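You operate a simulated robot arm through the tools that you are given. There is no shell and no other tool. Be economical: measure what you need, move in short steps, check, and stop when the job is done.

Carry out the task below with a simulated two-armed robot. There is one attempt and no reset: what you move stays moved.

TASK
Put the black box into SET mode and check that its lamp lights amber.
Fine: switch the supply off first, hold the box while you slide its switch, and leave the supply off.

Only the result counts: the job must be done as asked and must still hold three seconds after the hand-in. Knocking over, shifting, dropping, spilling or breaking anything else fails it.

THE ROBOT
Two 7-joint arms with two-finger parallel grippers on one trunk, on a base that drives. Base frame: it is fixed to the floor where the robot stands at the start and does not move with it; the origin is under the middle of the robot, x ahead of it, y to its left, z up; the surface under the hand at the start is at about z = 0.78. Units: m, rad, N and s.
The left shoulder is at the start at [0.07, 0.163, 1.145], the right one opposite. With the tool pointing down near the work surface each hand reaches from about 0.38 to 0.88 m from the robot's upright axis, wherever it stands, measured 20 degrees to its own side. Places, roughly: mode switch of the black box [0.4, 0.1, 0.8]; mode switch of the grey box [0.8, -0.5, 0.8]; orange power plug (9x3x3 cm) [0.3, 0.2, 0.8]; switch of the supply [0.7, 0.1, 0.9]. Payload 3.43 kg a hand.
The TCP of each hand is the grasp point between the finger pads, 0.034 m short of the fingertips. In the tool frame z runs along the fingers and y along their closing line. The gripper opens to 0.128 m. The fingers are 0.024 m wide and 0.012 m thick; the gripper's body (0.048 by 0.13 m) begins 0.096 m behind the TCP.
Orientation is told as [roll, pitch, yaw] about the base's x, y, z axes, in that order, counted from this pose: with the fingers straight down and closing along the base's y, the tool's x points along the base's -x, its y along +y and its z along -z.

THE INTERFACE
- The arms move only by the tool servo_tool. It takes "left_steps", "right_steps" or both (then of equal length, played together; a hand with none holds still); each is a list of rows, each an object (a shift or turn left out is 0, a gripper value left out holds the last) with "turn": the turn, a rotation vector about the base's x, y, z in rad, a list of three; "translation": the shift along the base's x, y, z in m, a list of three; "hand": the gripper command, from -1 (fully open) to 1 (shut), values between in proportion. In form: [{"turn": [wx, wy, wz], "translation": [x, y, z], "hand": hand}, ...]. A call has 1 to 12 rows; each row is the pose to reach, as a shift and turn from the pose commanded when the call began. Rows are played at 5 a second. More than 0.05 m and 0.15 rad between two rows, or a gripper value outside its range, and nothing of the call is played. A pose out of reach is approached as far as the arm can. The call stops where the force on the tool passes 40 N (or 10 N more than at its start, if that is more) or the arm is blocked; 0.2 s more then pass. Each finger travels about 0.153 m/s and halts on what it meets, pressing with about 43 N; the grip force reading is that of the motor and also rises with nothing between the fingers. The clock runs only during rows and for 0.2 s after the last one: add rows that repeat a pose to give the fingers time. It gives the time, the measured TCP pose, the force on the tool (base axes), the opening and the grip force at its end, in the units of the frame above (readings bear some noise), with the torque about the TCP (base axes, N m) and any sound that the robot's microphone picked up.
- Cameras (640 x 400 px; columns grow to the right, rows downward): "scene" is now at [0.137, 0.0201, 1.3709]; the picture's right is [0.22, -0.97, 0.00], its down [-0.58, -0.13, -0.80] and it looks along [0.78, 0.18, -0.59] (base axes); focal length 238 px, centre (320, 200). "left" rides on the left gripper at [0.076, 0.011, -0.16] in its tool frame; the picture's right is [-0.15, 0.99, 0.00], its down [-0.88, -0.13, -0.46] and it looks along [-0.45, -0.07, 0.89] (tool axes); focal length 234 px, centre (320, 200). "right" rides on the right gripper at [0.076, -0.011, -0.16] in its tool frame; the picture's right is [0.15, 0.99, 0.00], its down [-0.88, 0.13, -0.46] and it looks along [-0.45, 0.07, 0.89] (tool axes); focal length 234 px, centre (320, 200). There is no depth. A picture from a camera that has moved, and an enlarged one, comes with that camera's place and axes in the base frame and with its lens.
- camera(camera): a new picture of that camera. The clock stands still meanwhile.
- slide_trunk(by): slides the trunk up (or, below 0, down) by that many m; the arms and the scene camera ride with it, the base frame stays. It gives what a move gives, with no picture.
- roll_base(legs): drives the robot by 1 to 6 legs, each [ahead, left, turn to the left] in m, m and rad, along the robot's own axes; the way and the turn of a leg run together, so that a leg with both is an arc; at most 1.5 m and 3.142 rad a leg. The arms and the cameras ride along, it lands a little off, and it stops where it bumps. It gives what a move gives.
- pan_tilt(pan, tilt): turns the head with the scene camera to pan (to the left, within 1.501 rad either way) and tilt (down, from -0.506 to 1.204), counted from straight ahead of the robot. It gives what a move gives.
- inspect(camera, box): a new picture of the part [left, top, right, bottom] of that camera's present view, enlarged. The clock stands still meanwhile.
- job_done(): hands the job in; it is judged then, once.

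Go step by step. Nothing tells you exact positions but the pictures and the camera data: compare them with the known pose of the tool, close in by small moves and look again before you grip or let go. The budget is 120 turns and 108 pictures, counting those below and the enlarged ones. Unless the task says otherwise, let go and move clear before handing in, and close with one line.

The tools are called after ">>>" as a command line: name --argument value ..., lists and objects as JSON in quotes. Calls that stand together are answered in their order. servo_tool: Moves the arms, as the interface text tells. Its arguments: {"type":"object","properties":{"left_steps":{"type":"array","items":{"type":"object","properties":{"turn":{"type":"array","items":{"type":"number"}},"translation":{"type":"array","items":{"type":"number"}},"hand":{"type":"number"}}}},"right_steps":{"type":"array","items":{"type":"object","properties":{"turn":{"type":"array","items":{"type":"number"}},"translation":{"type":"array","items":{"type":"number"}},"hand":{"type":"number"}}}}},"required":[]} The other tools are called the same way: slide_trunk (by) slides the trunk up or down; roll_base (legs) drives the base; pan_tilt (pan, tilt) turns the head that bears the scene camera; camera (camera) takes a picture; inspect (camera, box) takes an enlarged picture of a part of a camera's view; job_done () hands the job in.

At the start:

```text
t: 0.0
left_position: [0.5184, 0.4848, 1.1329]
left_ee_rot: [0.0, 0.0, 0.0]
left_wrist_force: [0.0, 0.6, -0.2]
left_moment: [0.03, -0.03, 0.01]
left_grip_width: 0.1278
left_finger_force: 0.0
right_position: [0.6009, -0.0333, 1.1926]
right_ee_rot: [0.0, 0.0, -0.001]
right_wrist_force: [-0.2, -0.3, 0.5]
right_moment: [-0.05, 0.01, -0.01]
right_grip_width: 0.1279
right_finger_force: 0.2
trunk travel left (down, up): [-0.625, 0.315]
robot x, y, heading: [-0.0012, 0.0029, -0.003]
head pan, tilt: [0.225, 0.635]
```

scene: 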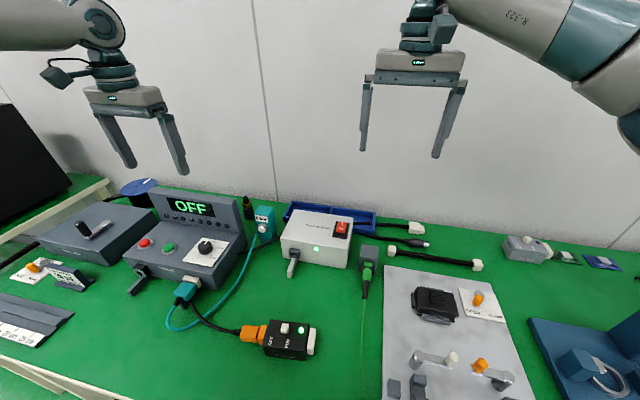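
right: 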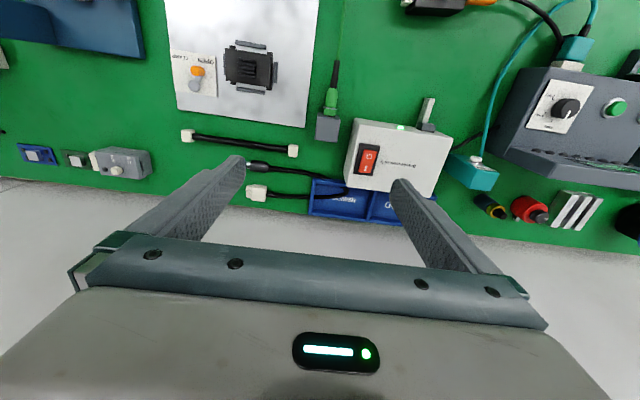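
left: 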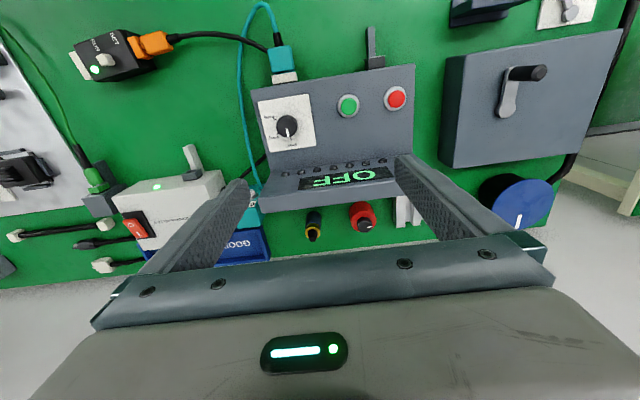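

I see the black box in the lower middle with a green lamp, and the white supply with a red rocker behind it. I'll take close-ups first.

>>> inspect --camera "scene" --box '[220, 300, 340, 375]'

>>> inspect --camera "scene" --box '[270, 195, 390, 285]'

>>> inspect --camera "left" --box '[60, 10, 220, 110]'

>>> inspect --camera "right" --box '[320, 90, 480, 200]'

```text
5.33 times, centred on (280, 338) of scene
camera zoom: at [0.137, 0.0201, 1.3709], right [0.22, -0.97, 0.0], down [-0.58, -0.13, -0.8], along [0.78, 0.18, -0.59], focal length 1272 px, centre (533, -533)
```

zoom: 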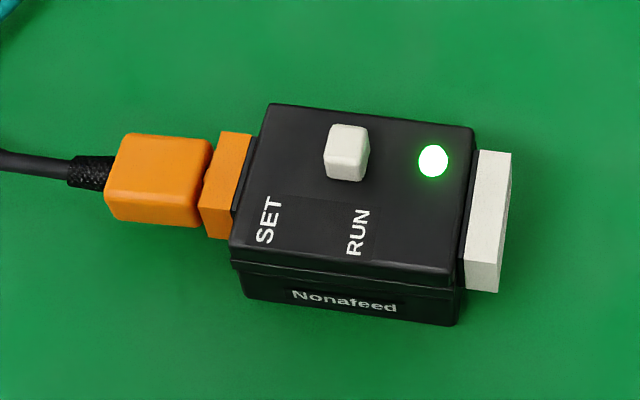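

```text
4.44 times, centred on (330, 240) of scene
camera zoom: at [0.137, 0.0201, 1.3709], right [0.22, -0.97, 0.0], down [-0.58, -0.13, -0.8], along [0.78, 0.18, -0.59], focal length 1060 px, centre (276, 22)
```

zoom: 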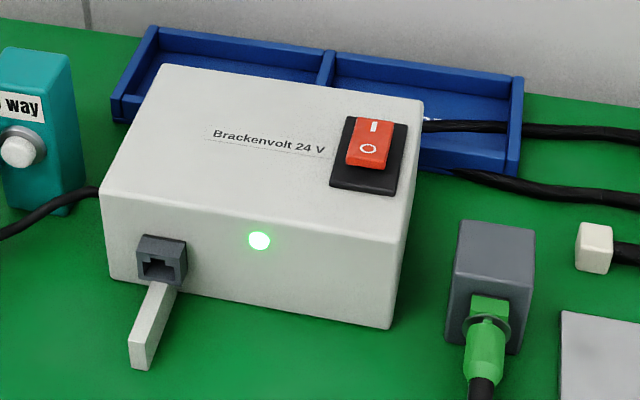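

```text
4.00 times, centred on (140, 60) of left
camera zoom: at [0.4432, 0.497, 1.2919], right [0.15, 0.99, 0.0], down [0.88, -0.13, 0.46], along [0.45, -0.07, -0.89], focal length 937 px, centre (1040, 760)
```

zoom: 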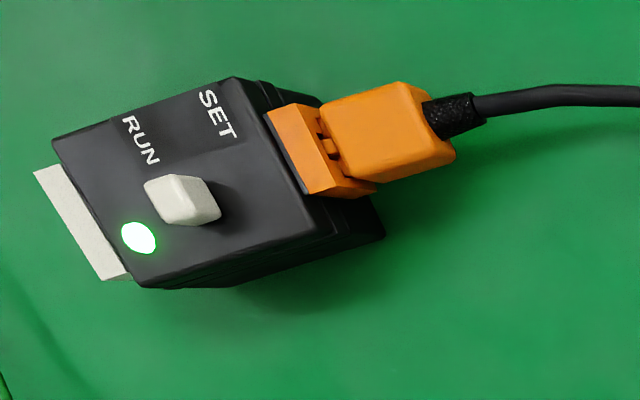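

```text
3.64 times, centred on (400, 145) of right
camera zoom: at [0.5251, -0.0441, 1.3549], right [-0.14, 0.99, 0.0], down [0.88, 0.13, 0.46], along [0.45, 0.07, -0.89], focal length 852 px, centre (29, 400)
```

zoom: 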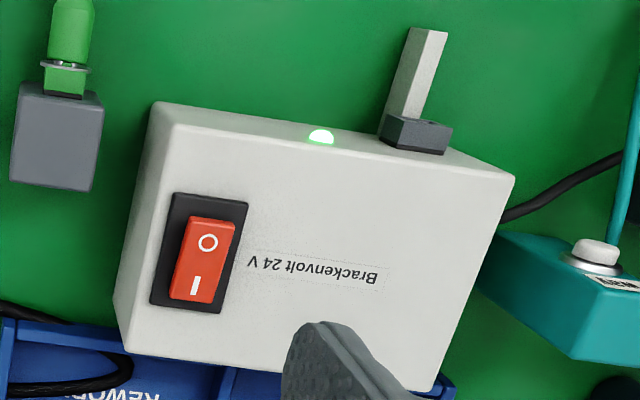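

The supply is on (lamp green) and the box is in RUN. I make the rocker's "O" end about (0.649, 0.077, 0.89), so the right hand, fingers shut, goes above it first.

>>> servo_tool --right_steps '[{"translation": [0.015, 0.037, 0], "hand": 1}, {"translation": [0.03, 0.074, 0], "hand": 1}, {"translation": [0.043, 0.11, 0], "hand": 1}, {"translation": [0.043, 0.11, -0.045], "hand": 1}, {"translation": [0.043, 0.11, -0.09], "hand": 1}, {"translation": [0.043, 0.11, -0.135], "hand": 1}, {"translation": [0.043, 0.11, -0.18], "hand": 1}, {"translation": [0.043, 0.11, -0.225], "hand": 1}, {"translation": [0.043, 0.11, -0.225], "hand": 1}]'

>>> inspect --camera "scene" --box '[270, 175, 390, 265]'

>>> camera --camera "right"

```text
t: 2.0
left_position: [0.5183, 0.4849, 1.1338]
left_ee_rot: [0.001, 0.002, 0.0]
left_wrist_force: [-0.6, -0.3, -0.8]
left_moment: [-0.02, 0.0, 0.02]
left_grip_width: 0.1279
left_finger_force: 0.0
right_position: [0.6421, 0.0798, 0.9682]
right_ee_rot: [0.002, -0.002, -0.001]
right_wrist_force: [-0.2, -0.7, 0.0]
right_moment: [0.02, -0.04, 0.01]
right_grip_width: 0.0002
right_finger_force: 33.5
trunk travel left (down, up): [-0.625, 0.315]
robot x, y, heading: [0.0001, 0.0014, -0.001]
head pan, tilt: [0.225, 0.635]
```

```text
4.44 times, centred on (330, 220) of scene
camera zoom: at [0.1364, 0.0202, 1.371], right [0.22, -0.97, 0.0], down [-0.58, -0.13, -0.8], along [0.78, 0.18, -0.59], focal length 1060 px, centre (276, 111)
```

zoom: 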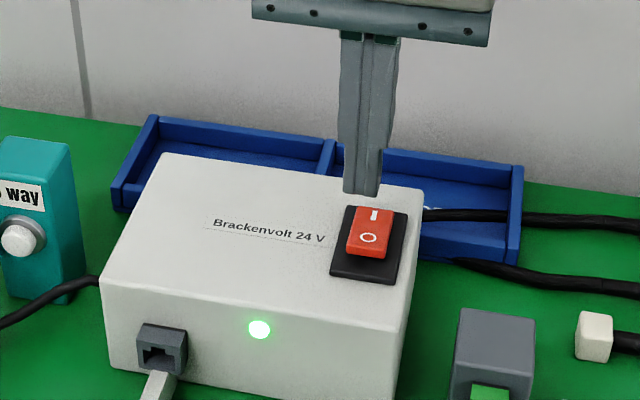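

```text
99 pictures are left
camera right: at [0.5674, 0.07, 1.129], right [-0.14, 0.99, 0.0], down [0.88, 0.13, 0.46], along [0.45, 0.07, -0.89], focal length 234 px, centre (320, 200)
```

right: 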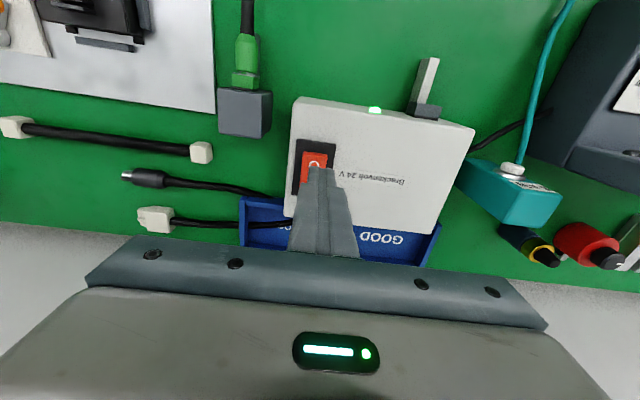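

The tip is above the "O" end. Now I press straight down slowly.

>>> servo_tool --right_steps '[{"translation": [0.001, -0.003, -0.015]}, {"translation": [0.001, -0.003, -0.027]}, {"translation": [0.001, -0.003, -0.035]}, {"translation": [0.001, -0.003, -0.04]}, {"translation": [0.001, -0.003, -0.044]}, {"translation": [0.001, -0.003, -0.048]}, {"translation": [0.001, -0.003, -0.052]}, {"translation": [0.001, -0.003, -0.056]}]'

>>> camera --camera "scene"

```text
t: 3.9
left_position: [0.5163, 0.4836, 1.1344]
left_ee_rot: [0.0, -0.001, 0.0]
left_wrist_force: [-0.2, 0.7, 0.1]
left_moment: [-0.01, 0.01, 0.01]
left_grip_width: 0.128
left_finger_force: 0.1
right_position: [0.6454, 0.0736, 0.9218]
right_ee_rot: [0.007, -0.011, -0.002]
right_wrist_force: [-11.9, -4.9, 19.5]
right_moment: [-0.16, 0.18, -0.05]
right_grip_width: 0.0002
right_finger_force: 32.9
trunk travel left (down, up): [-0.625, 0.315]
robot x, y, heading: [0.0037, 0.0017, -0.003]
head pan, tilt: [0.225, 0.635]
heard: click
stopped in row 8 (right hand): the force on the tool passed its limit at 42 N (the readings are from after the stop); the commanded pose is now the measured one
```

```text
98 pictures are left
camera scene: at [0.134, 0.0193, 1.3712], right [0.22, -0.97, 0.0], down [-0.58, -0.13, -0.81], along [0.79, 0.18, -0.59], focal length 238 px, centre (320, 200)
```

scene: 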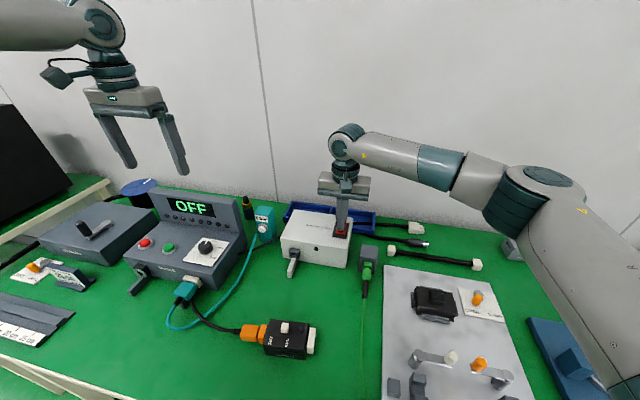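

Click: supply and box lamps are both out. I'll raise the right hand, then back the base up a bit so the box sits comfortably within reach of both arms.

>>> servo_tool --right_steps '[{"translation": [0, 0, 0.03]}, {"translation": [0, 0, 0.07]}, {"translation": [0, 0, 0.115]}, {"translation": [0, 0, 0.16]}, {"translation": [0, -0.03, 0.19]}, {"translation": [0, -0.07, 0.19]}]'

>>> roll_base --legs '[[-0.15, 0, 0]]'

>>> pan_tilt --pan 0.2 --tilt 0.8

>>> camera --camera "scene"

```text
t: 5.3
left_position: [0.5189, 0.4836, 1.1339]
left_ee_rot: [0.001, -0.001, 0.001]
left_wrist_force: [0.3, 0.1, -0.5]
left_moment: [0.06, 0.01, 0.01]
left_grip_width: 0.1278
left_finger_force: 0.0
right_position: [0.6475, 0.0004, 1.1064]
right_ee_rot: [0.006, -0.007, -0.002]
right_wrist_force: [0.9, 0.1, 0.7]
right_moment: [0.04, 0.02, 0.01]
right_grip_width: 0.0
right_finger_force: 32.7
trunk travel left (down, up): [-0.625, 0.315]
robot x, y, heading: [0.0035, 0.0013, -0.002]
head pan, tilt: [0.225, 0.635]
```

```text
t: 6.7
left_position: [0.3714, 0.4841, 1.1329]
left_ee_rot: [0.0, 0.002, 0.001]
left_wrist_force: [0.3, 0.2, 0.1]
left_moment: [-0.02, -0.02, 0.02]
left_grip_width: 0.1278
left_finger_force: 0.1
right_position: [0.4979, 0.0015, 1.1071]
right_ee_rot: [0.005, -0.007, -0.004]
right_wrist_force: [-0.1, -0.7, 0.1]
right_moment: [-0.01, -0.01, 0.0]
right_grip_width: 0.0
right_finger_force: 33.4
trunk travel left (down, up): [-0.625, 0.315]
robot x, y, heading: [-0.1497, 0.0, 0.002]
head pan, tilt: [0.225, 0.635]
```

```text
t: 7.4
left_position: [0.3703, 0.4843, 1.1342]
left_ee_rot: [-0.001, 0.0, 0.0]
left_wrist_force: [0.7, 0.6, 0.2]
left_moment: [-0.01, -0.01, -0.03]
left_grip_width: 0.1281
left_finger_force: 0.1
right_position: [0.4974, 0.0016, 1.1074]
right_ee_rot: [0.004, -0.01, -0.004]
right_wrist_force: [0.5, 0.0, -0.3]
right_moment: [0.0, 0.01, 0.0]
right_grip_width: 0.0
right_finger_force: 32.6
trunk travel left (down, up): [-0.625, 0.315]
robot x, y, heading: [-0.1483, 0.0013, -0.005]
head pan, tilt: [0.201, 0.799]
```

```text
97 pictures are left
camera scene: at [-0.0192, 0.0166, 1.3573], right [0.2, -0.98, 0.0], down [-0.7, -0.14, -0.7], along [0.68, 0.14, -0.72], focal length 238 px, centre (320, 200)
```

scene: 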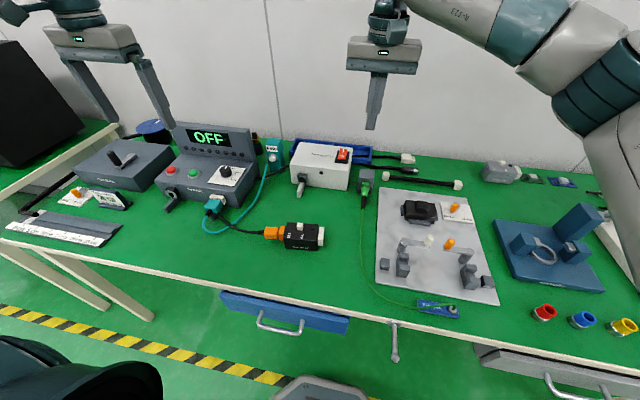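

Now I measure the box precisely with two views.

>>> inspect --camera "scene" --box '[260, 210, 340, 260]'

>>> camera --camera "left"

>>> camera --camera "right"

```text
8.00 times, centred on (300, 235) of scene
camera zoom: at [-0.0192, 0.0166, 1.3573], right [0.2, -0.98, 0.0], down [-0.7, -0.14, -0.7], along [0.68, 0.14, -0.72], focal length 1908 px, centre (480, -80)
```

zoom: 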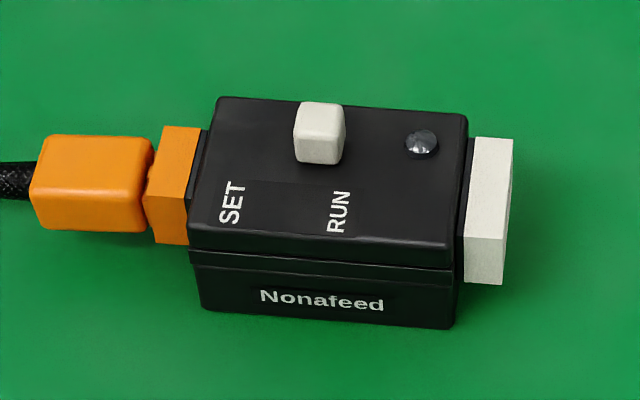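

```text
95 pictures are left
camera left: at [0.2938, 0.4965, 1.292], right [0.15, 0.99, 0.0], down [0.88, -0.13, 0.46], along [0.45, -0.07, -0.89], focal length 234 px, centre (320, 200)
```

left: 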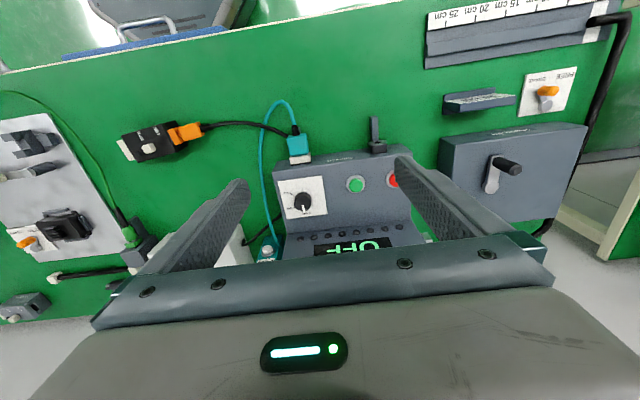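

```text
94 pictures are left
camera right: at [0.421, -0.0087, 1.268], right [-0.14, 0.99, 0.0], down [0.88, 0.12, 0.46], along [0.46, 0.07, -0.89], focal length 234 px, centre (320, 200)
```

right: 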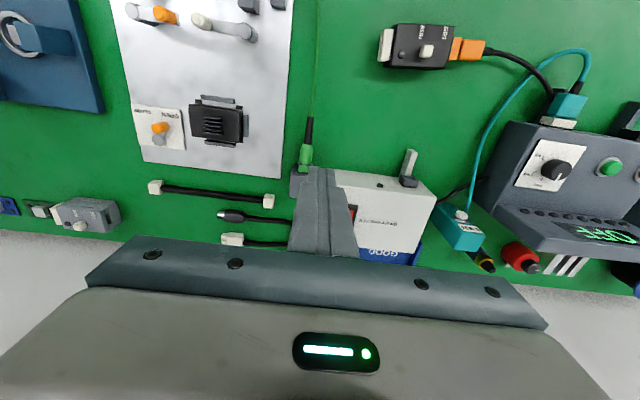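

>>> inspect --camera "right" --box '[370, 10, 482, 80]'

>>> inspect --camera "left" --box '[105, 110, 217, 180]'

```text
5.71 times, centred on (426, 45) of right
camera zoom: at [0.421, -0.0087, 1.268], right [-0.14, 0.99, 0.0], down [0.88, 0.12, 0.46], along [0.46, 0.07, -0.89], focal length 1338 px, centre (-286, 1086)
```

zoom: 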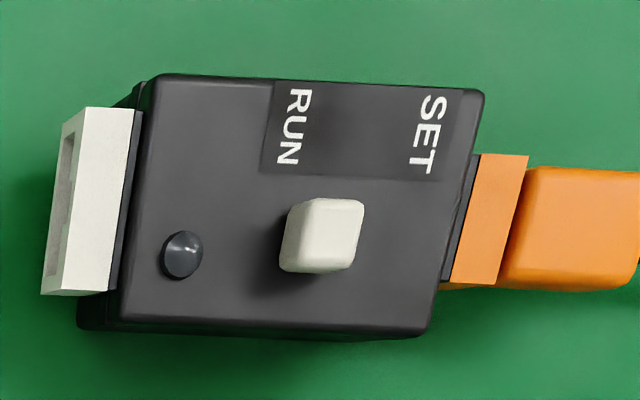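

```text
5.71 times, centred on (161, 145) of left
camera zoom: at [0.2938, 0.4965, 1.292], right [0.15, 0.99, 0.0], down [0.88, -0.13, 0.46], along [0.45, -0.07, -0.89], focal length 1338 px, centre (1229, 514)
```

zoom: 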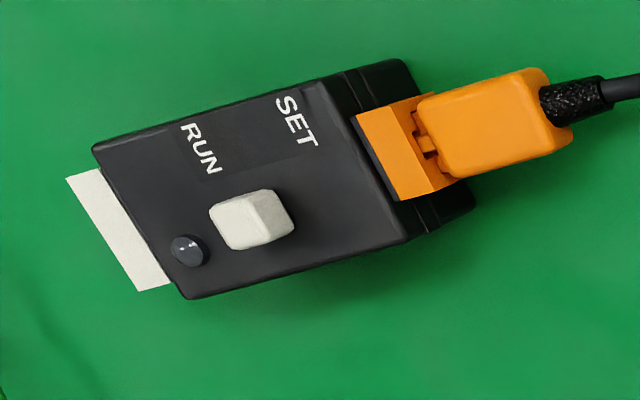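

Box: top about z=0.832, centre (0.352, 0.141), long axis nearly along y (turned ~0.12 rad), roughly 8.7×6.2 cm; knob near (0.364, 0.148), SET toward +y. The right hand will hold the box from the right, tilted; I yaw it first.

>>> servo_tool --right_steps '[{"turn": [0, 0, -0.144], "translation": [-0.012, -0.006, 0], "hand": -1}, {"turn": [0, 0, -0.288], "translation": [-0.024, -0.012, 0]}, {"turn": [0, 0, -0.432], "translation": [-0.036, -0.018, 0]}, {"turn": [0, 0, -0.576], "translation": [-0.048, -0.024, 0]}, {"turn": [0, 0, -0.72], "translation": [-0.06, -0.03, 0]}, {"turn": [0, 0, -0.864], "translation": [-0.072, -0.036, 0]}, {"turn": [0, 0, -1.008], "translation": [-0.084, -0.042, 0]}, {"turn": [0, 0, -1.152], "translation": [-0.096, -0.048, 0]}, {"turn": [0, 0, -1.296], "translation": [-0.108, -0.054, 0]}, {"turn": [0, 0, -1.44], "translation": [-0.12, -0.06, 0]}]'

>>> servo_tool --right_steps '[{"turn": [0.137, 0.018, 0], "translation": [0, 0, 0]}, {"turn": [0.274, 0.036, 0], "translation": [0, 0, 0]}, {"turn": [0.411, 0.054, 0], "translation": [0, 0, 0]}, {"turn": [0.548, 0.072, 0], "translation": [0, 0, 0]}, {"turn": [0.685, 0.09, 0], "translation": [0, 0, 0]}, {"turn": [0.822, 0.108, 0], "translation": [0, 0, 0]}, {"turn": [0.95, 0.125, 0], "translation": [0, 0, 0]}]'

>>> camera --camera "scene"

>>> camera --camera "right"

```text
t: 9.6
left_position: [0.3696, 0.4825, 1.1341]
left_ee_rot: [0.0, 0.0, 0.0]
left_wrist_force: [0.6, -0.8, -0.3]
left_moment: [0.01, 0.02, 0.02]
left_grip_width: 0.1279
left_finger_force: 0.1
right_position: [0.3798, -0.0584, 1.1065]
right_ee_rot: [0.006, -0.008, -1.446]
right_wrist_force: [0.3, 0.2, -0.3]
right_moment: [-0.02, 0.0, -0.01]
right_grip_width: 0.128
right_finger_force: 0.2
trunk travel left (down, up): [-0.625, 0.315]
robot x, y, heading: [-0.1494, 0.0029, 0.001]
head pan, tilt: [0.201, 0.799]
```

```text
t: 11.2
left_position: [0.3699, 0.4843, 1.1335]
left_ee_rot: [0.0, 0.0, -0.002]
left_wrist_force: [-0.5, -1.2, -0.3]
left_moment: [0.02, 0.01, 0.0]
left_grip_width: 0.1282
left_finger_force: 0.1
right_position: [0.3804, -0.0582, 1.1073]
right_ee_rot: [0.003, 0.953, -1.444]
right_wrist_force: [0.6, 0.4, 0.0]
right_moment: [-0.02, -0.02, -0.01]
right_grip_width: 0.1278
right_finger_force: 0.1
trunk travel left (down, up): [-0.625, 0.315]
robot x, y, heading: [-0.1489, 0.0002, -0.0]
head pan, tilt: [0.201, 0.799]
```

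```text
91 pictures are left
camera scene: at [-0.0183, 0.0157, 1.3572], right [0.2, -0.98, 0.0], down [-0.7, -0.14, -0.7], along [0.68, 0.14, -0.72], focal length 238 px, centre (320, 200)
```

scene: 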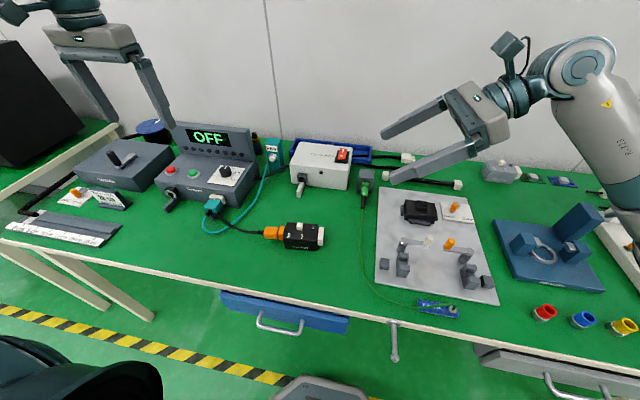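

```text
90 pictures are left
camera right: at [0.3792, -0.1448, 1.2631], right [0.97, 0.21, 0.12], down [0.24, -0.86, -0.45], along [0.01, 0.47, -0.88], focal length 234 px, centre (320, 200)
```

right: 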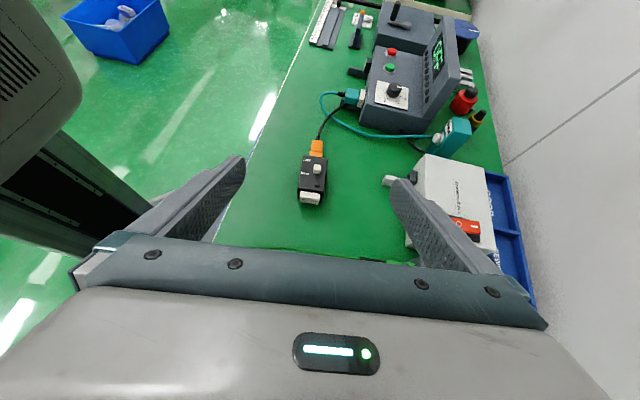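

The pose works. Next I go to the pre-grasp point, 12 cm short along the approach line.

>>> servo_tool --right_steps '[{"translation": [-0.003, 0.013, -0.037]}, {"translation": [-0.005, 0.025, -0.074]}, {"translation": [-0.008, 0.038, -0.111]}, {"translation": [-0.01, 0.05, -0.148]}, {"translation": [-0.013, 0.063, -0.185]}, {"translation": [-0.015, 0.075, -0.22]}, {"translation": [-0.015, 0.075, -0.22]}]'

>>> camera --camera "scene"

>>> camera --camera "right"

```text
t: 12.8
left_position: [0.3693, 0.4849, 1.1334]
left_ee_rot: [0.001, 0.0, -0.001]
left_wrist_force: [-0.4, -0.2, 0.1]
left_moment: [-0.03, -0.02, 0.0]
left_grip_width: 0.1281
left_finger_force: 0.1
right_position: [0.3624, 0.017, 0.8884]
right_ee_rot: [0.0, 0.95, -1.447]
right_wrist_force: [-0.8, 0.6, -0.7]
right_moment: [0.01, -0.03, 0.02]
right_grip_width: 0.128
right_finger_force: 0.0
trunk travel left (down, up): [-0.625, 0.315]
robot x, y, heading: [-0.154, -0.0006, 0.004]
head pan, tilt: [0.201, 0.799]
```

```text
89 pictures are left
camera scene: at [-0.0188, 0.0164, 1.3572], right [0.2, -0.98, 0.0], down [-0.7, -0.14, -0.7], along [0.68, 0.14, -0.72], focal length 238 px, centre (320, 200)
```

scene: 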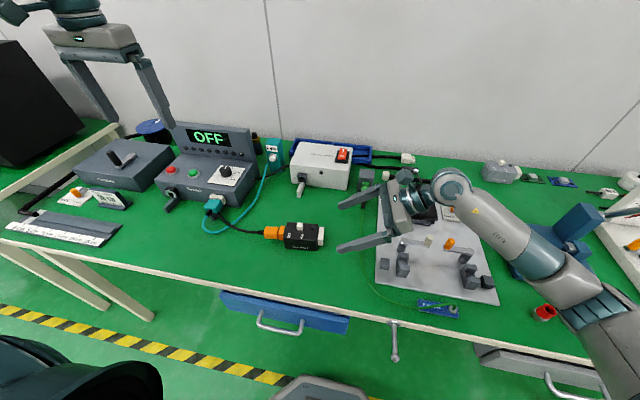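

```text
88 pictures are left
camera right: at [0.362, -0.0677, 1.0446], right [0.97, 0.21, 0.12], down [0.24, -0.86, -0.45], along [0.01, 0.47, -0.88], focal length 234 px, centre (320, 200)
```

right: 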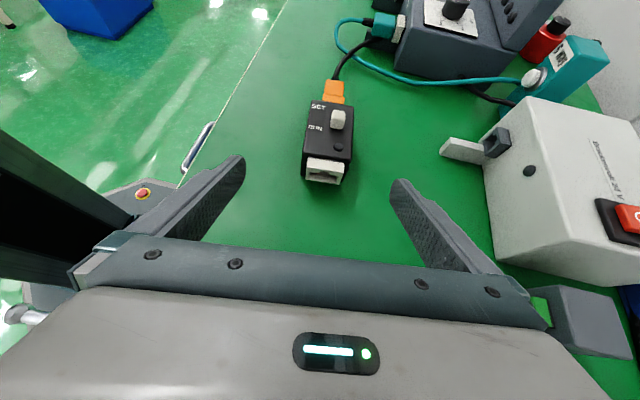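

Fingers line up with the box. I advance along the approach direction with the gripper open.

>>> servo_tool --right_steps '[{"translation": [-0.002, 0.025, -0.017]}, {"translation": [-0.004, 0.049, -0.034]}, {"translation": [-0.005, 0.065, -0.046]}, {"translation": [-0.006, 0.082, -0.058]}, {"translation": [-0.007, 0.098, -0.069]}, {"translation": [-0.007, 0.098, -0.069]}]'

>>> inspect --camera "scene" --box '[240, 170, 400, 270]'

>>> camera --camera "right"

```text
t: 14.2
left_position: [0.3709, 0.484, 1.1329]
left_ee_rot: [0.0, -0.001, -0.001]
left_wrist_force: [-0.1, 0.7, -0.4]
left_moment: [0.01, 0.01, 0.02]
left_grip_width: 0.1283
left_finger_force: 0.1
right_position: [0.3558, 0.1159, 0.818]
right_ee_rot: [-0.002, 0.95, -1.447]
right_wrist_force: [-0.5, 0.1, -1.2]
right_moment: [0.01, 0.04, 0.03]
right_grip_width: 0.1279
right_finger_force: 0.1
trunk travel left (down, up): [-0.625, 0.315]
robot x, y, heading: [-0.1487, -0.0042, -0.002]
head pan, tilt: [0.201, 0.799]
```

```text
4.00 times, centred on (320, 220) of scene
camera zoom: at [-0.0186, 0.0163, 1.3572], right [0.2, -0.98, 0.0], down [-0.7, -0.14, -0.7], along [0.68, 0.14, -0.72], focal length 954 px, centre (320, 120)
```

zoom: 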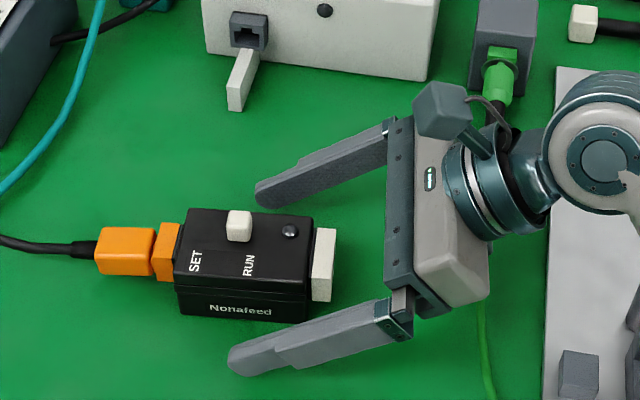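

```text
86 pictures are left
camera right: at [0.3558, 0.0303, 0.974], right [0.97, 0.21, 0.12], down [0.24, -0.86, -0.45], along [0.01, 0.47, -0.88], focal length 234 px, centre (320, 200)
```

right: 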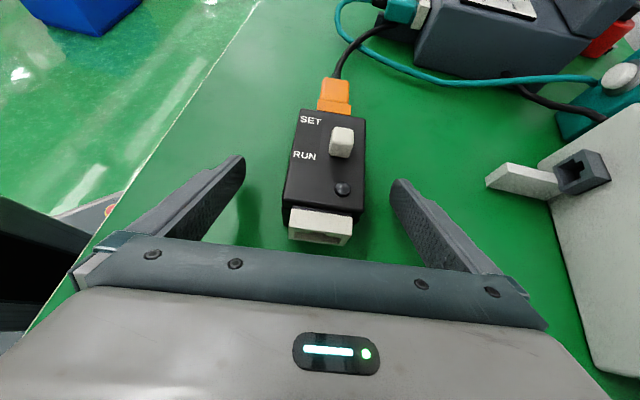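

The fingers straddle the box symmetrically. I close the grip.

>>> servo_tool --right_steps '[{"hand": -0.3}, {"hand": 0.0}, {"hand": 0.3}, {"hand": 1}, {"hand": 1}, {"hand": 1}]'

>>> inspect --camera "scene" --box '[260, 190, 356, 250]'

>>> inspect --camera "right" --box '[220, 60, 420, 260]'

```text
t: 15.6
left_position: [0.3691, 0.4839, 1.1344]
left_ee_rot: [-0.001, 0.0, 0.0]
left_wrist_force: [0.4, 0.6, -0.4]
left_moment: [-0.02, -0.02, 0.01]
left_grip_width: 0.1278
left_finger_force: 0.0
right_position: [0.3554, 0.1151, 0.8187]
right_ee_rot: [0.001, 0.951, -1.445]
right_wrist_force: [1.6, -0.4, 2.6]
right_moment: [0.02, 0.08, -0.04]
right_grip_width: 0.0579
right_finger_force: 42.6
trunk travel left (down, up): [-0.625, 0.315]
robot x, y, heading: [-0.1477, 0.0025, -0.005]
head pan, tilt: [0.201, 0.799]
```

```text
6.67 times, centred on (308, 220) of scene
camera zoom: at [-0.0185, 0.0165, 1.3572], right [0.2, -0.98, 0.0], down [-0.7, -0.14, -0.7], along [0.68, 0.14, -0.72], focal length 1590 px, centre (400, 67)
```

zoom: 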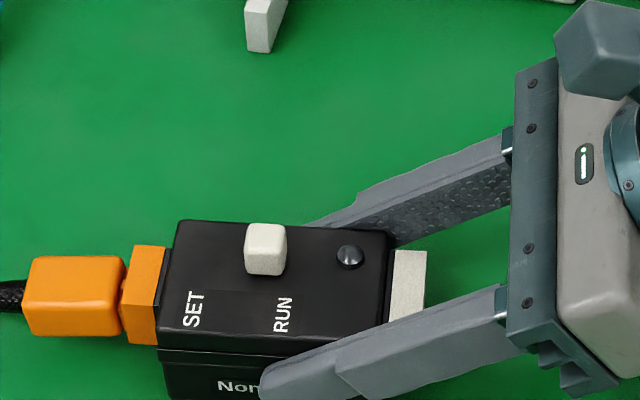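

```text
2.00 times, centred on (320, 160) of right
camera zoom: at [0.356, 0.0301, 0.9744], right [0.97, 0.21, 0.12], down [0.24, -0.86, -0.45], along [0.01, 0.47, -0.88], focal length 468 px, centre (320, 280)
```

zoom: 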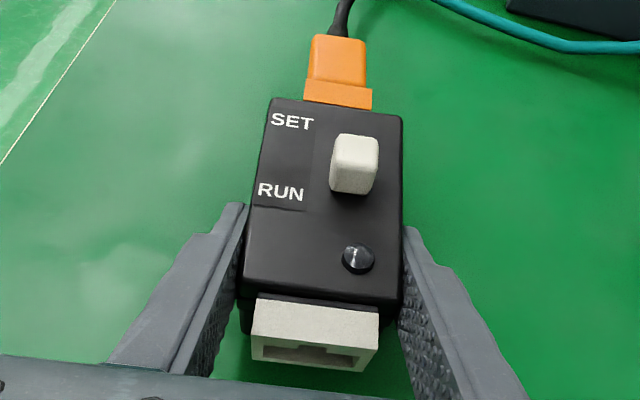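

The box is held (0.058 m). The knob centre is about (0.360, 0.148), top near 0.848. Now the left hand goes above it with a small opening and matching yaw.

>>> servo_tool --left_steps '[{"translation": [-0.001, -0.042, 0], "hand": 0.5, "turn": [0, 0, 0.06]}, {"translation": [-0.002, -0.084, 0], "turn": [0, 0, 0.125]}, {"translation": [-0.004, -0.126, 0], "turn": [0, 0, 0.125]}, {"translation": [-0.005, -0.168, 0], "turn": [0, 0, 0.125]}, {"translation": [-0.006, -0.21, 0], "turn": [0, 0, 0.125]}, {"translation": [-0.007, -0.252, 0], "turn": [0, 0, 0.125]}, {"translation": [-0.008, -0.294, 0], "turn": [0, 0, 0.125]}, {"translation": [-0.009, -0.336, 0], "turn": [0, 0, 0.125]}, {"translation": [-0.009, -0.336, -0.045], "turn": [0, 0, 0.125]}, {"translation": [-0.009, -0.336, -0.09], "turn": [0, 0, 0.125]}, {"translation": [-0.009, -0.336, -0.134], "turn": [0, 0, 0.125]}, {"translation": [-0.009, -0.336, -0.134], "turn": [0, 0, 0.125]}]'

>>> camera --camera "scene"

>>> camera --camera "left"

>>> camera --camera "right"

```text
t: 18.2
left_position: [0.3584, 0.1461, 1.0005]
left_ee_rot: [0.001, -0.001, 0.124]
left_wrist_force: [-1.3, 0.6, -0.3]
left_moment: [0.0, -0.02, 0.02]
left_grip_width: 0.0322
left_finger_force: 0.0
right_position: [0.3543, 0.1158, 0.8179]
right_ee_rot: [-0.001, 0.949, -1.448]
right_wrist_force: [-1.8, -2.3, 3.9]
right_moment: [0.04, 0.3, 0.12]
right_grip_width: 0.0578
right_finger_force: 43.3
trunk travel left (down, up): [-0.625, 0.315]
robot x, y, heading: [-0.1485, -0.0002, -0.009]
head pan, tilt: [0.201, 0.799]
```

```text
83 pictures are left
camera scene: at [-0.0191, 0.0162, 1.3572], right [0.2, -0.98, 0.0], down [-0.7, -0.14, -0.7], along [0.68, 0.14, -0.72], focal length 238 px, centre (320, 200)
```

scene: 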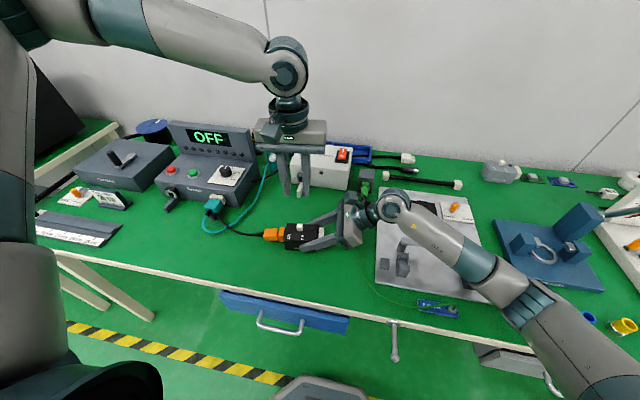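

```text
82 pictures are left
camera left: at [0.2821, 0.149, 1.1593], right [0.02, 1.0, 0.0], down [0.89, -0.02, 0.46], along [0.46, -0.01, -0.89], focal length 234 px, centre (320, 200)
```

left: 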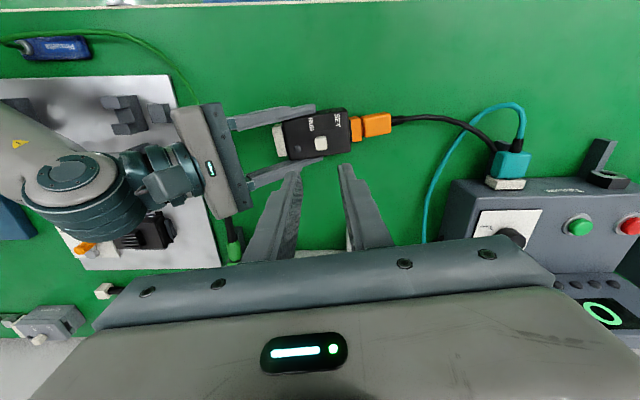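

```text
81 pictures are left
camera right: at [0.3555, 0.03, 0.9744], right [0.97, 0.21, 0.12], down [0.24, -0.86, -0.45], along [0.01, 0.47, -0.88], focal length 234 px, centre (320, 200)
```

right: 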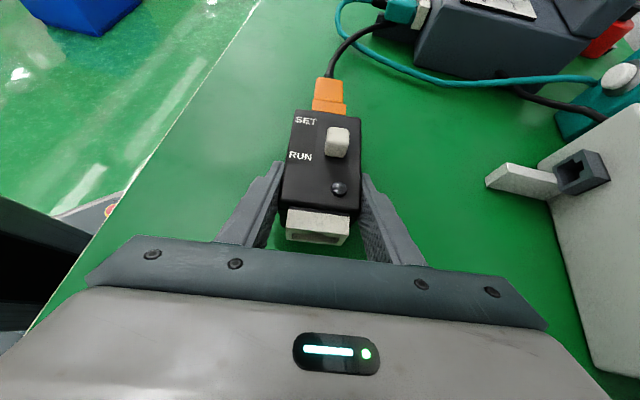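

The left camera gives the knob at (0.358, 0.149), in agreement. I descend partway and look.

>>> servo_tool --left_steps '[{"translation": [0.001, 0.002, -0.04]}, {"translation": [0.001, 0.002, -0.075]}, {"translation": [0.001, 0.002, -0.1]}, {"translation": [0.001, 0.002, -0.1]}]'

>>> inspect --camera "scene" --box '[250, 180, 362, 250]'

>>> inspect --camera "left" --box '[220, 60, 420, 260]'

>>> inspect --camera "right" --box '[220, 40, 420, 240]'

```text
t: 19.2
left_position: [0.3571, 0.1541, 0.9031]
left_ee_rot: [0.0, 0.001, 0.124]
left_wrist_force: [-0.1, 0.9, 0.8]
left_moment: [-0.02, 0.0, -0.01]
left_grip_width: 0.0321
left_finger_force: 0.1
left hand out of reach, approached as far as the arm can: row 3, 4
right_position: [0.355, 0.116, 0.8177]
right_ee_rot: [0.0, 0.949, -1.446]
right_wrist_force: [-2.4, -1.6, 2.3]
right_moment: [0.05, 0.24, 0.13]
right_grip_width: 0.0579
right_finger_force: 43.0
trunk travel left (down, up): [-0.625, 0.315]
robot x, y, heading: [-0.1473, -0.0011, -0.005]
head pan, tilt: [0.201, 0.799]
```

```text
5.71 times, centred on (306, 215) of scene
camera zoom: at [-0.0189, 0.0163, 1.3572], right [0.2, -0.98, 0.0], down [-0.7, -0.14, -0.7], along [0.68, 0.14, -0.72], focal length 1363 px, centre (400, 114)
```

zoom: 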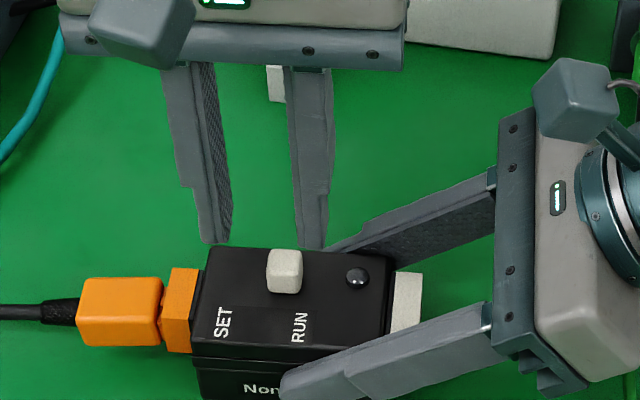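

```text
2.00 times, centred on (320, 160) of left
camera zoom: at [0.2806, 0.1573, 1.0611], right [0.02, 1.0, 0.0], down [0.89, -0.02, 0.46], along [0.46, -0.01, -0.89], focal length 468 px, centre (320, 280)
```

zoom: 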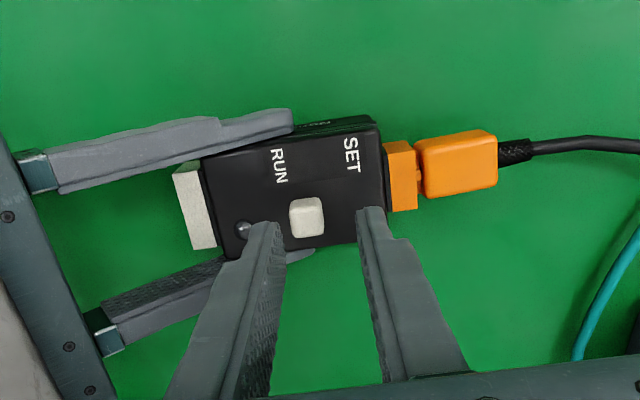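

```text
2.00 times, centred on (320, 140) of right
camera zoom: at [0.3556, 0.03, 0.9744], right [0.97, 0.21, 0.12], down [0.24, -0.86, -0.45], along [0.01, 0.47, -0.88], focal length 468 px, centre (320, 320)
```

zoom: 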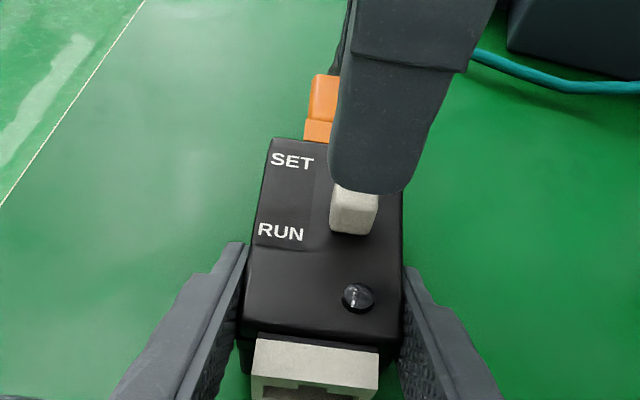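

The left arm reports it's near a reach limit and sits 6 mm toward +y. I test whether a small yaw change frees it, staying above the knob.

>>> servo_tool --left_steps '[{"translation": [0.001, -0.004, 0.01], "turn": [0, 0, -0.06]}, {"translation": [0.001, -0.006, 0.01], "turn": [0, 0, -0.125]}, {"translation": [0.001, -0.006, 0.005], "turn": [0, 0, -0.125]}, {"translation": [0.001, -0.006, 0.0], "turn": [0, 0, -0.125]}]'

```text
t: 20.2
left_position: [0.3602, 0.1543, 0.9048]
left_ee_rot: [-0.001, 0.001, -0.002]
left_wrist_force: [-0.3, 0.9, 0.4]
left_moment: [0.04, -0.02, -0.01]
left_grip_width: 0.0319
left_finger_force: 0.1
left hand out of reach, approached as far as the arm can: row 4
right_position: [0.3549, 0.1151, 0.8181]
right_ee_rot: [0.0, 0.949, -1.447]
right_wrist_force: [-2.4, -1.2, 2.0]
right_moment: [0.02, 0.2, 0.09]
right_grip_width: 0.0579
right_finger_force: 43.1
trunk travel left (down, up): [-0.625, 0.315]
robot x, y, heading: [-0.1502, -0.0012, -0.003]
head pan, tilt: [0.201, 0.799]
```

The limit looks like proximity of the left gripper's broad side to the right hand. I'll back up and yaw the left hand by 90° so that its narrow side faces the right hand, gripping the knob across x.

>>> servo_tool --left_steps '[{"translation": [0, 0.02, 0.045]}, {"translation": [0, 0.04, 0.09]}, {"translation": [0, 0.05, 0.1], "turn": [0, 0, -0.144]}, {"translation": [0, 0.05, 0.1], "turn": [0, 0, -0.288]}, {"translation": [0, 0.05, 0.1], "turn": [0, 0, -0.432]}, {"translation": [0, 0.05, 0.1], "turn": [0, 0, -0.576]}, {"translation": [0, 0.05, 0.1], "turn": [0, 0, -0.72]}, {"translation": [0, 0.05, 0.1], "turn": [0, 0, -0.864]}, {"translation": [0, 0.05, 0.1], "turn": [0, 0, -1.008]}, {"translation": [0, 0.05, 0.1], "turn": [0, 0, -1.152]}, {"translation": [0, 0.05, 0.1], "turn": [0, 0, -1.296]}, {"translation": [0, 0.05, 0.1], "turn": [0, 0, -1.44]}]'

>>> camera --camera "scene"

```text
t: 22.8
left_position: [0.3608, 0.2048, 1.0051]
left_ee_rot: [0.001, 0.0, -1.445]
left_wrist_force: [0.2, -0.6, -0.1]
left_moment: [-0.01, 0.03, 0.02]
left_grip_width: 0.0321
left_finger_force: 0.1
right_position: [0.3573, 0.1157, 0.8179]
right_ee_rot: [-0.001, 0.949, -1.446]
right_wrist_force: [2.3, -0.4, 3.2]
right_moment: [0.03, 0.12, -0.07]
right_grip_width: 0.0581
right_finger_force: 42.9
trunk travel left (down, up): [-0.625, 0.315]
robot x, y, heading: [-0.1486, 0.001, -0.001]
head pan, tilt: [0.201, 0.799]
```

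```text
77 pictures are left
camera scene: at [-0.0185, 0.0165, 1.3572], right [0.2, -0.98, 0.0], down [-0.7, -0.14, -0.7], along [0.68, 0.14, -0.72], focal length 238 px, centre (320, 200)
```

scene: 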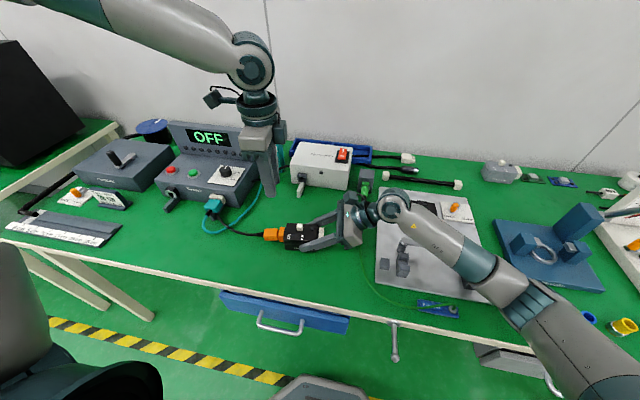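

That worked. Now I move over the knob and down to just above it.

>>> servo_tool --left_steps '[{"translation": [-0.001, -0.03, -0.02]}, {"translation": [-0.001, -0.056, -0.04]}, {"translation": [-0.001, -0.056, -0.075]}, {"translation": [-0.001, -0.056, -0.107]}, {"translation": [-0.001, -0.056, -0.107]}]'

>>> inspect --camera "scene" --box '[250, 180, 362, 250]'

>>> inspect --camera "left" --box '[220, 60, 420, 260]'

>>> inspect --camera "right" --box '[220, 40, 420, 240]'

```text
t: 24.0
left_position: [0.3532, 0.1543, 0.903]
left_ee_rot: [-0.002, -0.001, -1.441]
left_wrist_force: [0.4, -0.1, 0.6]
left_moment: [-0.02, 0.01, 0.02]
left_grip_width: 0.0324
left_finger_force: 0.1
left hand out of reach, approached as far as the arm can: row 4, 5
right_position: [0.3546, 0.1163, 0.8189]
right_ee_rot: [-0.001, 0.948, -1.445]
right_wrist_force: [-2.1, -0.2, 2.8]
right_moment: [0.01, 0.26, 0.08]
right_grip_width: 0.0577
right_finger_force: 43.0
trunk travel left (down, up): [-0.625, 0.315]
robot x, y, heading: [-0.1516, -0.0025, -0.004]
head pan, tilt: [0.201, 0.799]
```

```text
5.71 times, centred on (306, 215) of scene
camera zoom: at [-0.019, 0.0163, 1.3572], right [0.2, -0.98, 0.0], down [-0.7, -0.14, -0.7], along [0.68, 0.14, -0.72], focal length 1363 px, centre (400, 114)
```

zoom: 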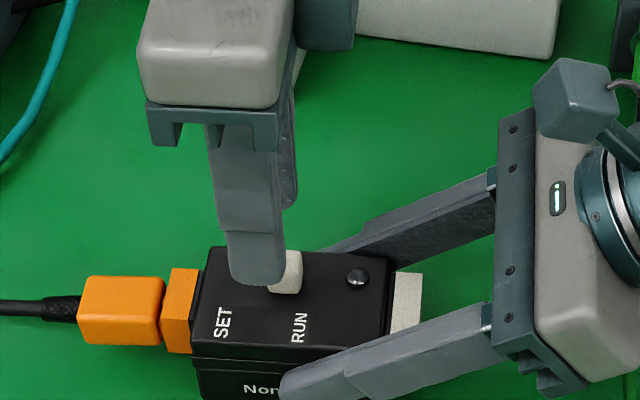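

```text
2.00 times, centred on (320, 160) of left
camera zoom: at [0.3565, 0.2318, 1.0603], right [1.0, -0.02, 0.0], down [-0.02, -0.89, 0.46], along [-0.01, -0.46, -0.89], focal length 468 px, centre (320, 280)
```

zoom: 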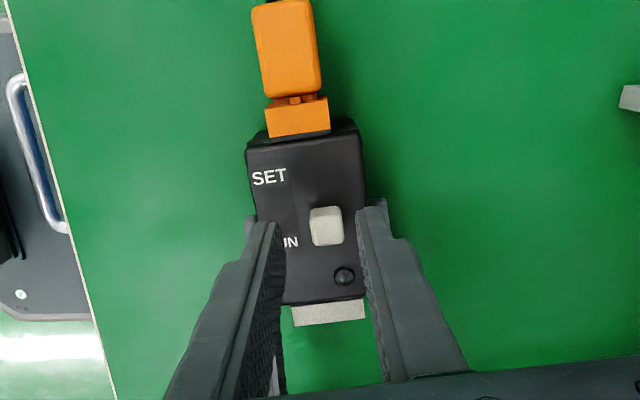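

```text
2.00 times, centred on (320, 140) of right
camera zoom: at [0.3555, 0.0301, 0.9744], right [0.97, 0.21, 0.12], down [0.24, -0.86, -0.45], along [0.01, 0.47, -0.88], focal length 468 px, centre (320, 320)
```

zoom: 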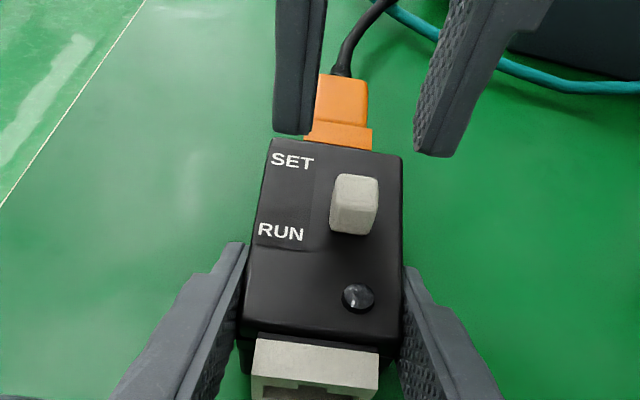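

The limit is the arm's own (y sticks at 0.154 independent of yaw). Leaning the left hand toward +y in the plane of its fingers moves the wrist outward and keeps both fingers level, so I lift and tilt by 0.36 rad.

>>> servo_tool --left_steps '[{"translation": [0, 0.01, 0.03]}, {"translation": [0, 0.012, 0.04], "turn": [-0.119, -0.0155, 0]}, {"translation": [0, 0.012, 0.04], "turn": [-0.238, -0.031, 0]}, {"translation": [0, 0.012, 0.04], "turn": [-0.357, -0.0465, 0]}, {"translation": [0, 0.012, 0.02], "turn": [-0.357, -0.0465, 0]}, {"translation": [0, 0.012, 0.0], "turn": [-0.357, -0.0465, 0]}, {"translation": [0, 0.012, 0.0], "turn": [-0.357, -0.0465, 0]}]'

>>> inspect --camera "left" --box '[220, 60, 420, 260]'

>>> inspect --camera "right" --box '[220, 40, 420, 240]'

```text
t: 25.6
left_position: [0.3536, 0.1687, 0.9026]
left_ee_rot: [-0.001, -0.359, -1.438]
left_wrist_force: [0.1, 0.4, -0.1]
left_moment: [-0.01, -0.02, -0.02]
left_grip_width: 0.0321
left_finger_force: 0.0
right_position: [0.3552, 0.1159, 0.8189]
right_ee_rot: [-0.001, 0.948, -1.447]
right_wrist_force: [-0.3, -0.4, 1.1]
right_moment: [0.07, 0.13, -0.02]
right_grip_width: 0.0578
right_finger_force: 42.7
trunk travel left (down, up): [-0.625, 0.315]
robot x, y, heading: [-0.157, -0.0006, -0.002]
head pan, tilt: [0.201, 0.799]
```

```text
2.00 times, centred on (320, 160) of left
camera zoom: at [0.3489, 0.2964, 1.0236], right [1.0, -0.01, 0.05], down [-0.04, -0.67, 0.74], along [0.03, -0.74, -0.67], focal length 468 px, centre (320, 280)
```

zoom: 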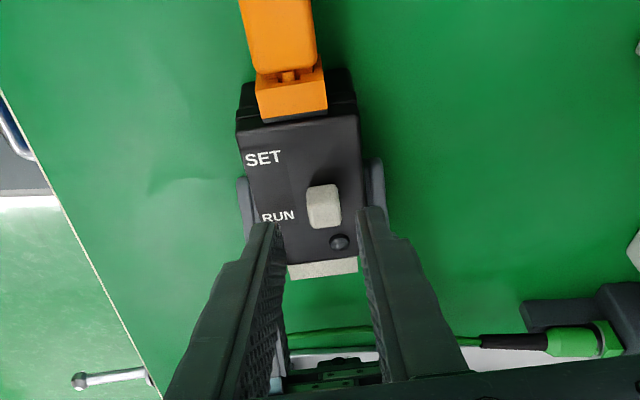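

```text
2.00 times, centred on (320, 140) of right
camera zoom: at [0.3559, 0.0304, 0.9743], right [0.97, 0.21, 0.12], down [0.24, -0.86, -0.45], along [0.01, 0.47, -0.88], focal length 468 px, centre (320, 320)
```

zoom: 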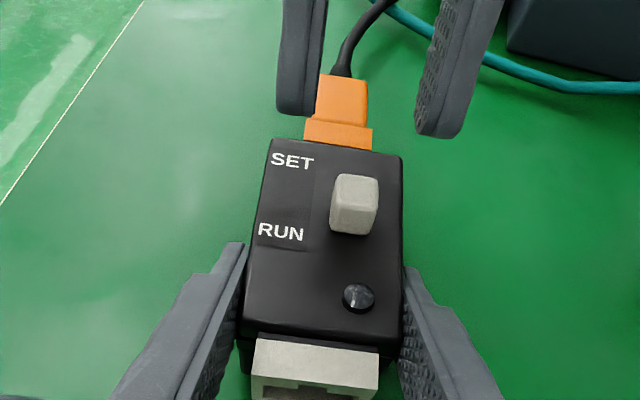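

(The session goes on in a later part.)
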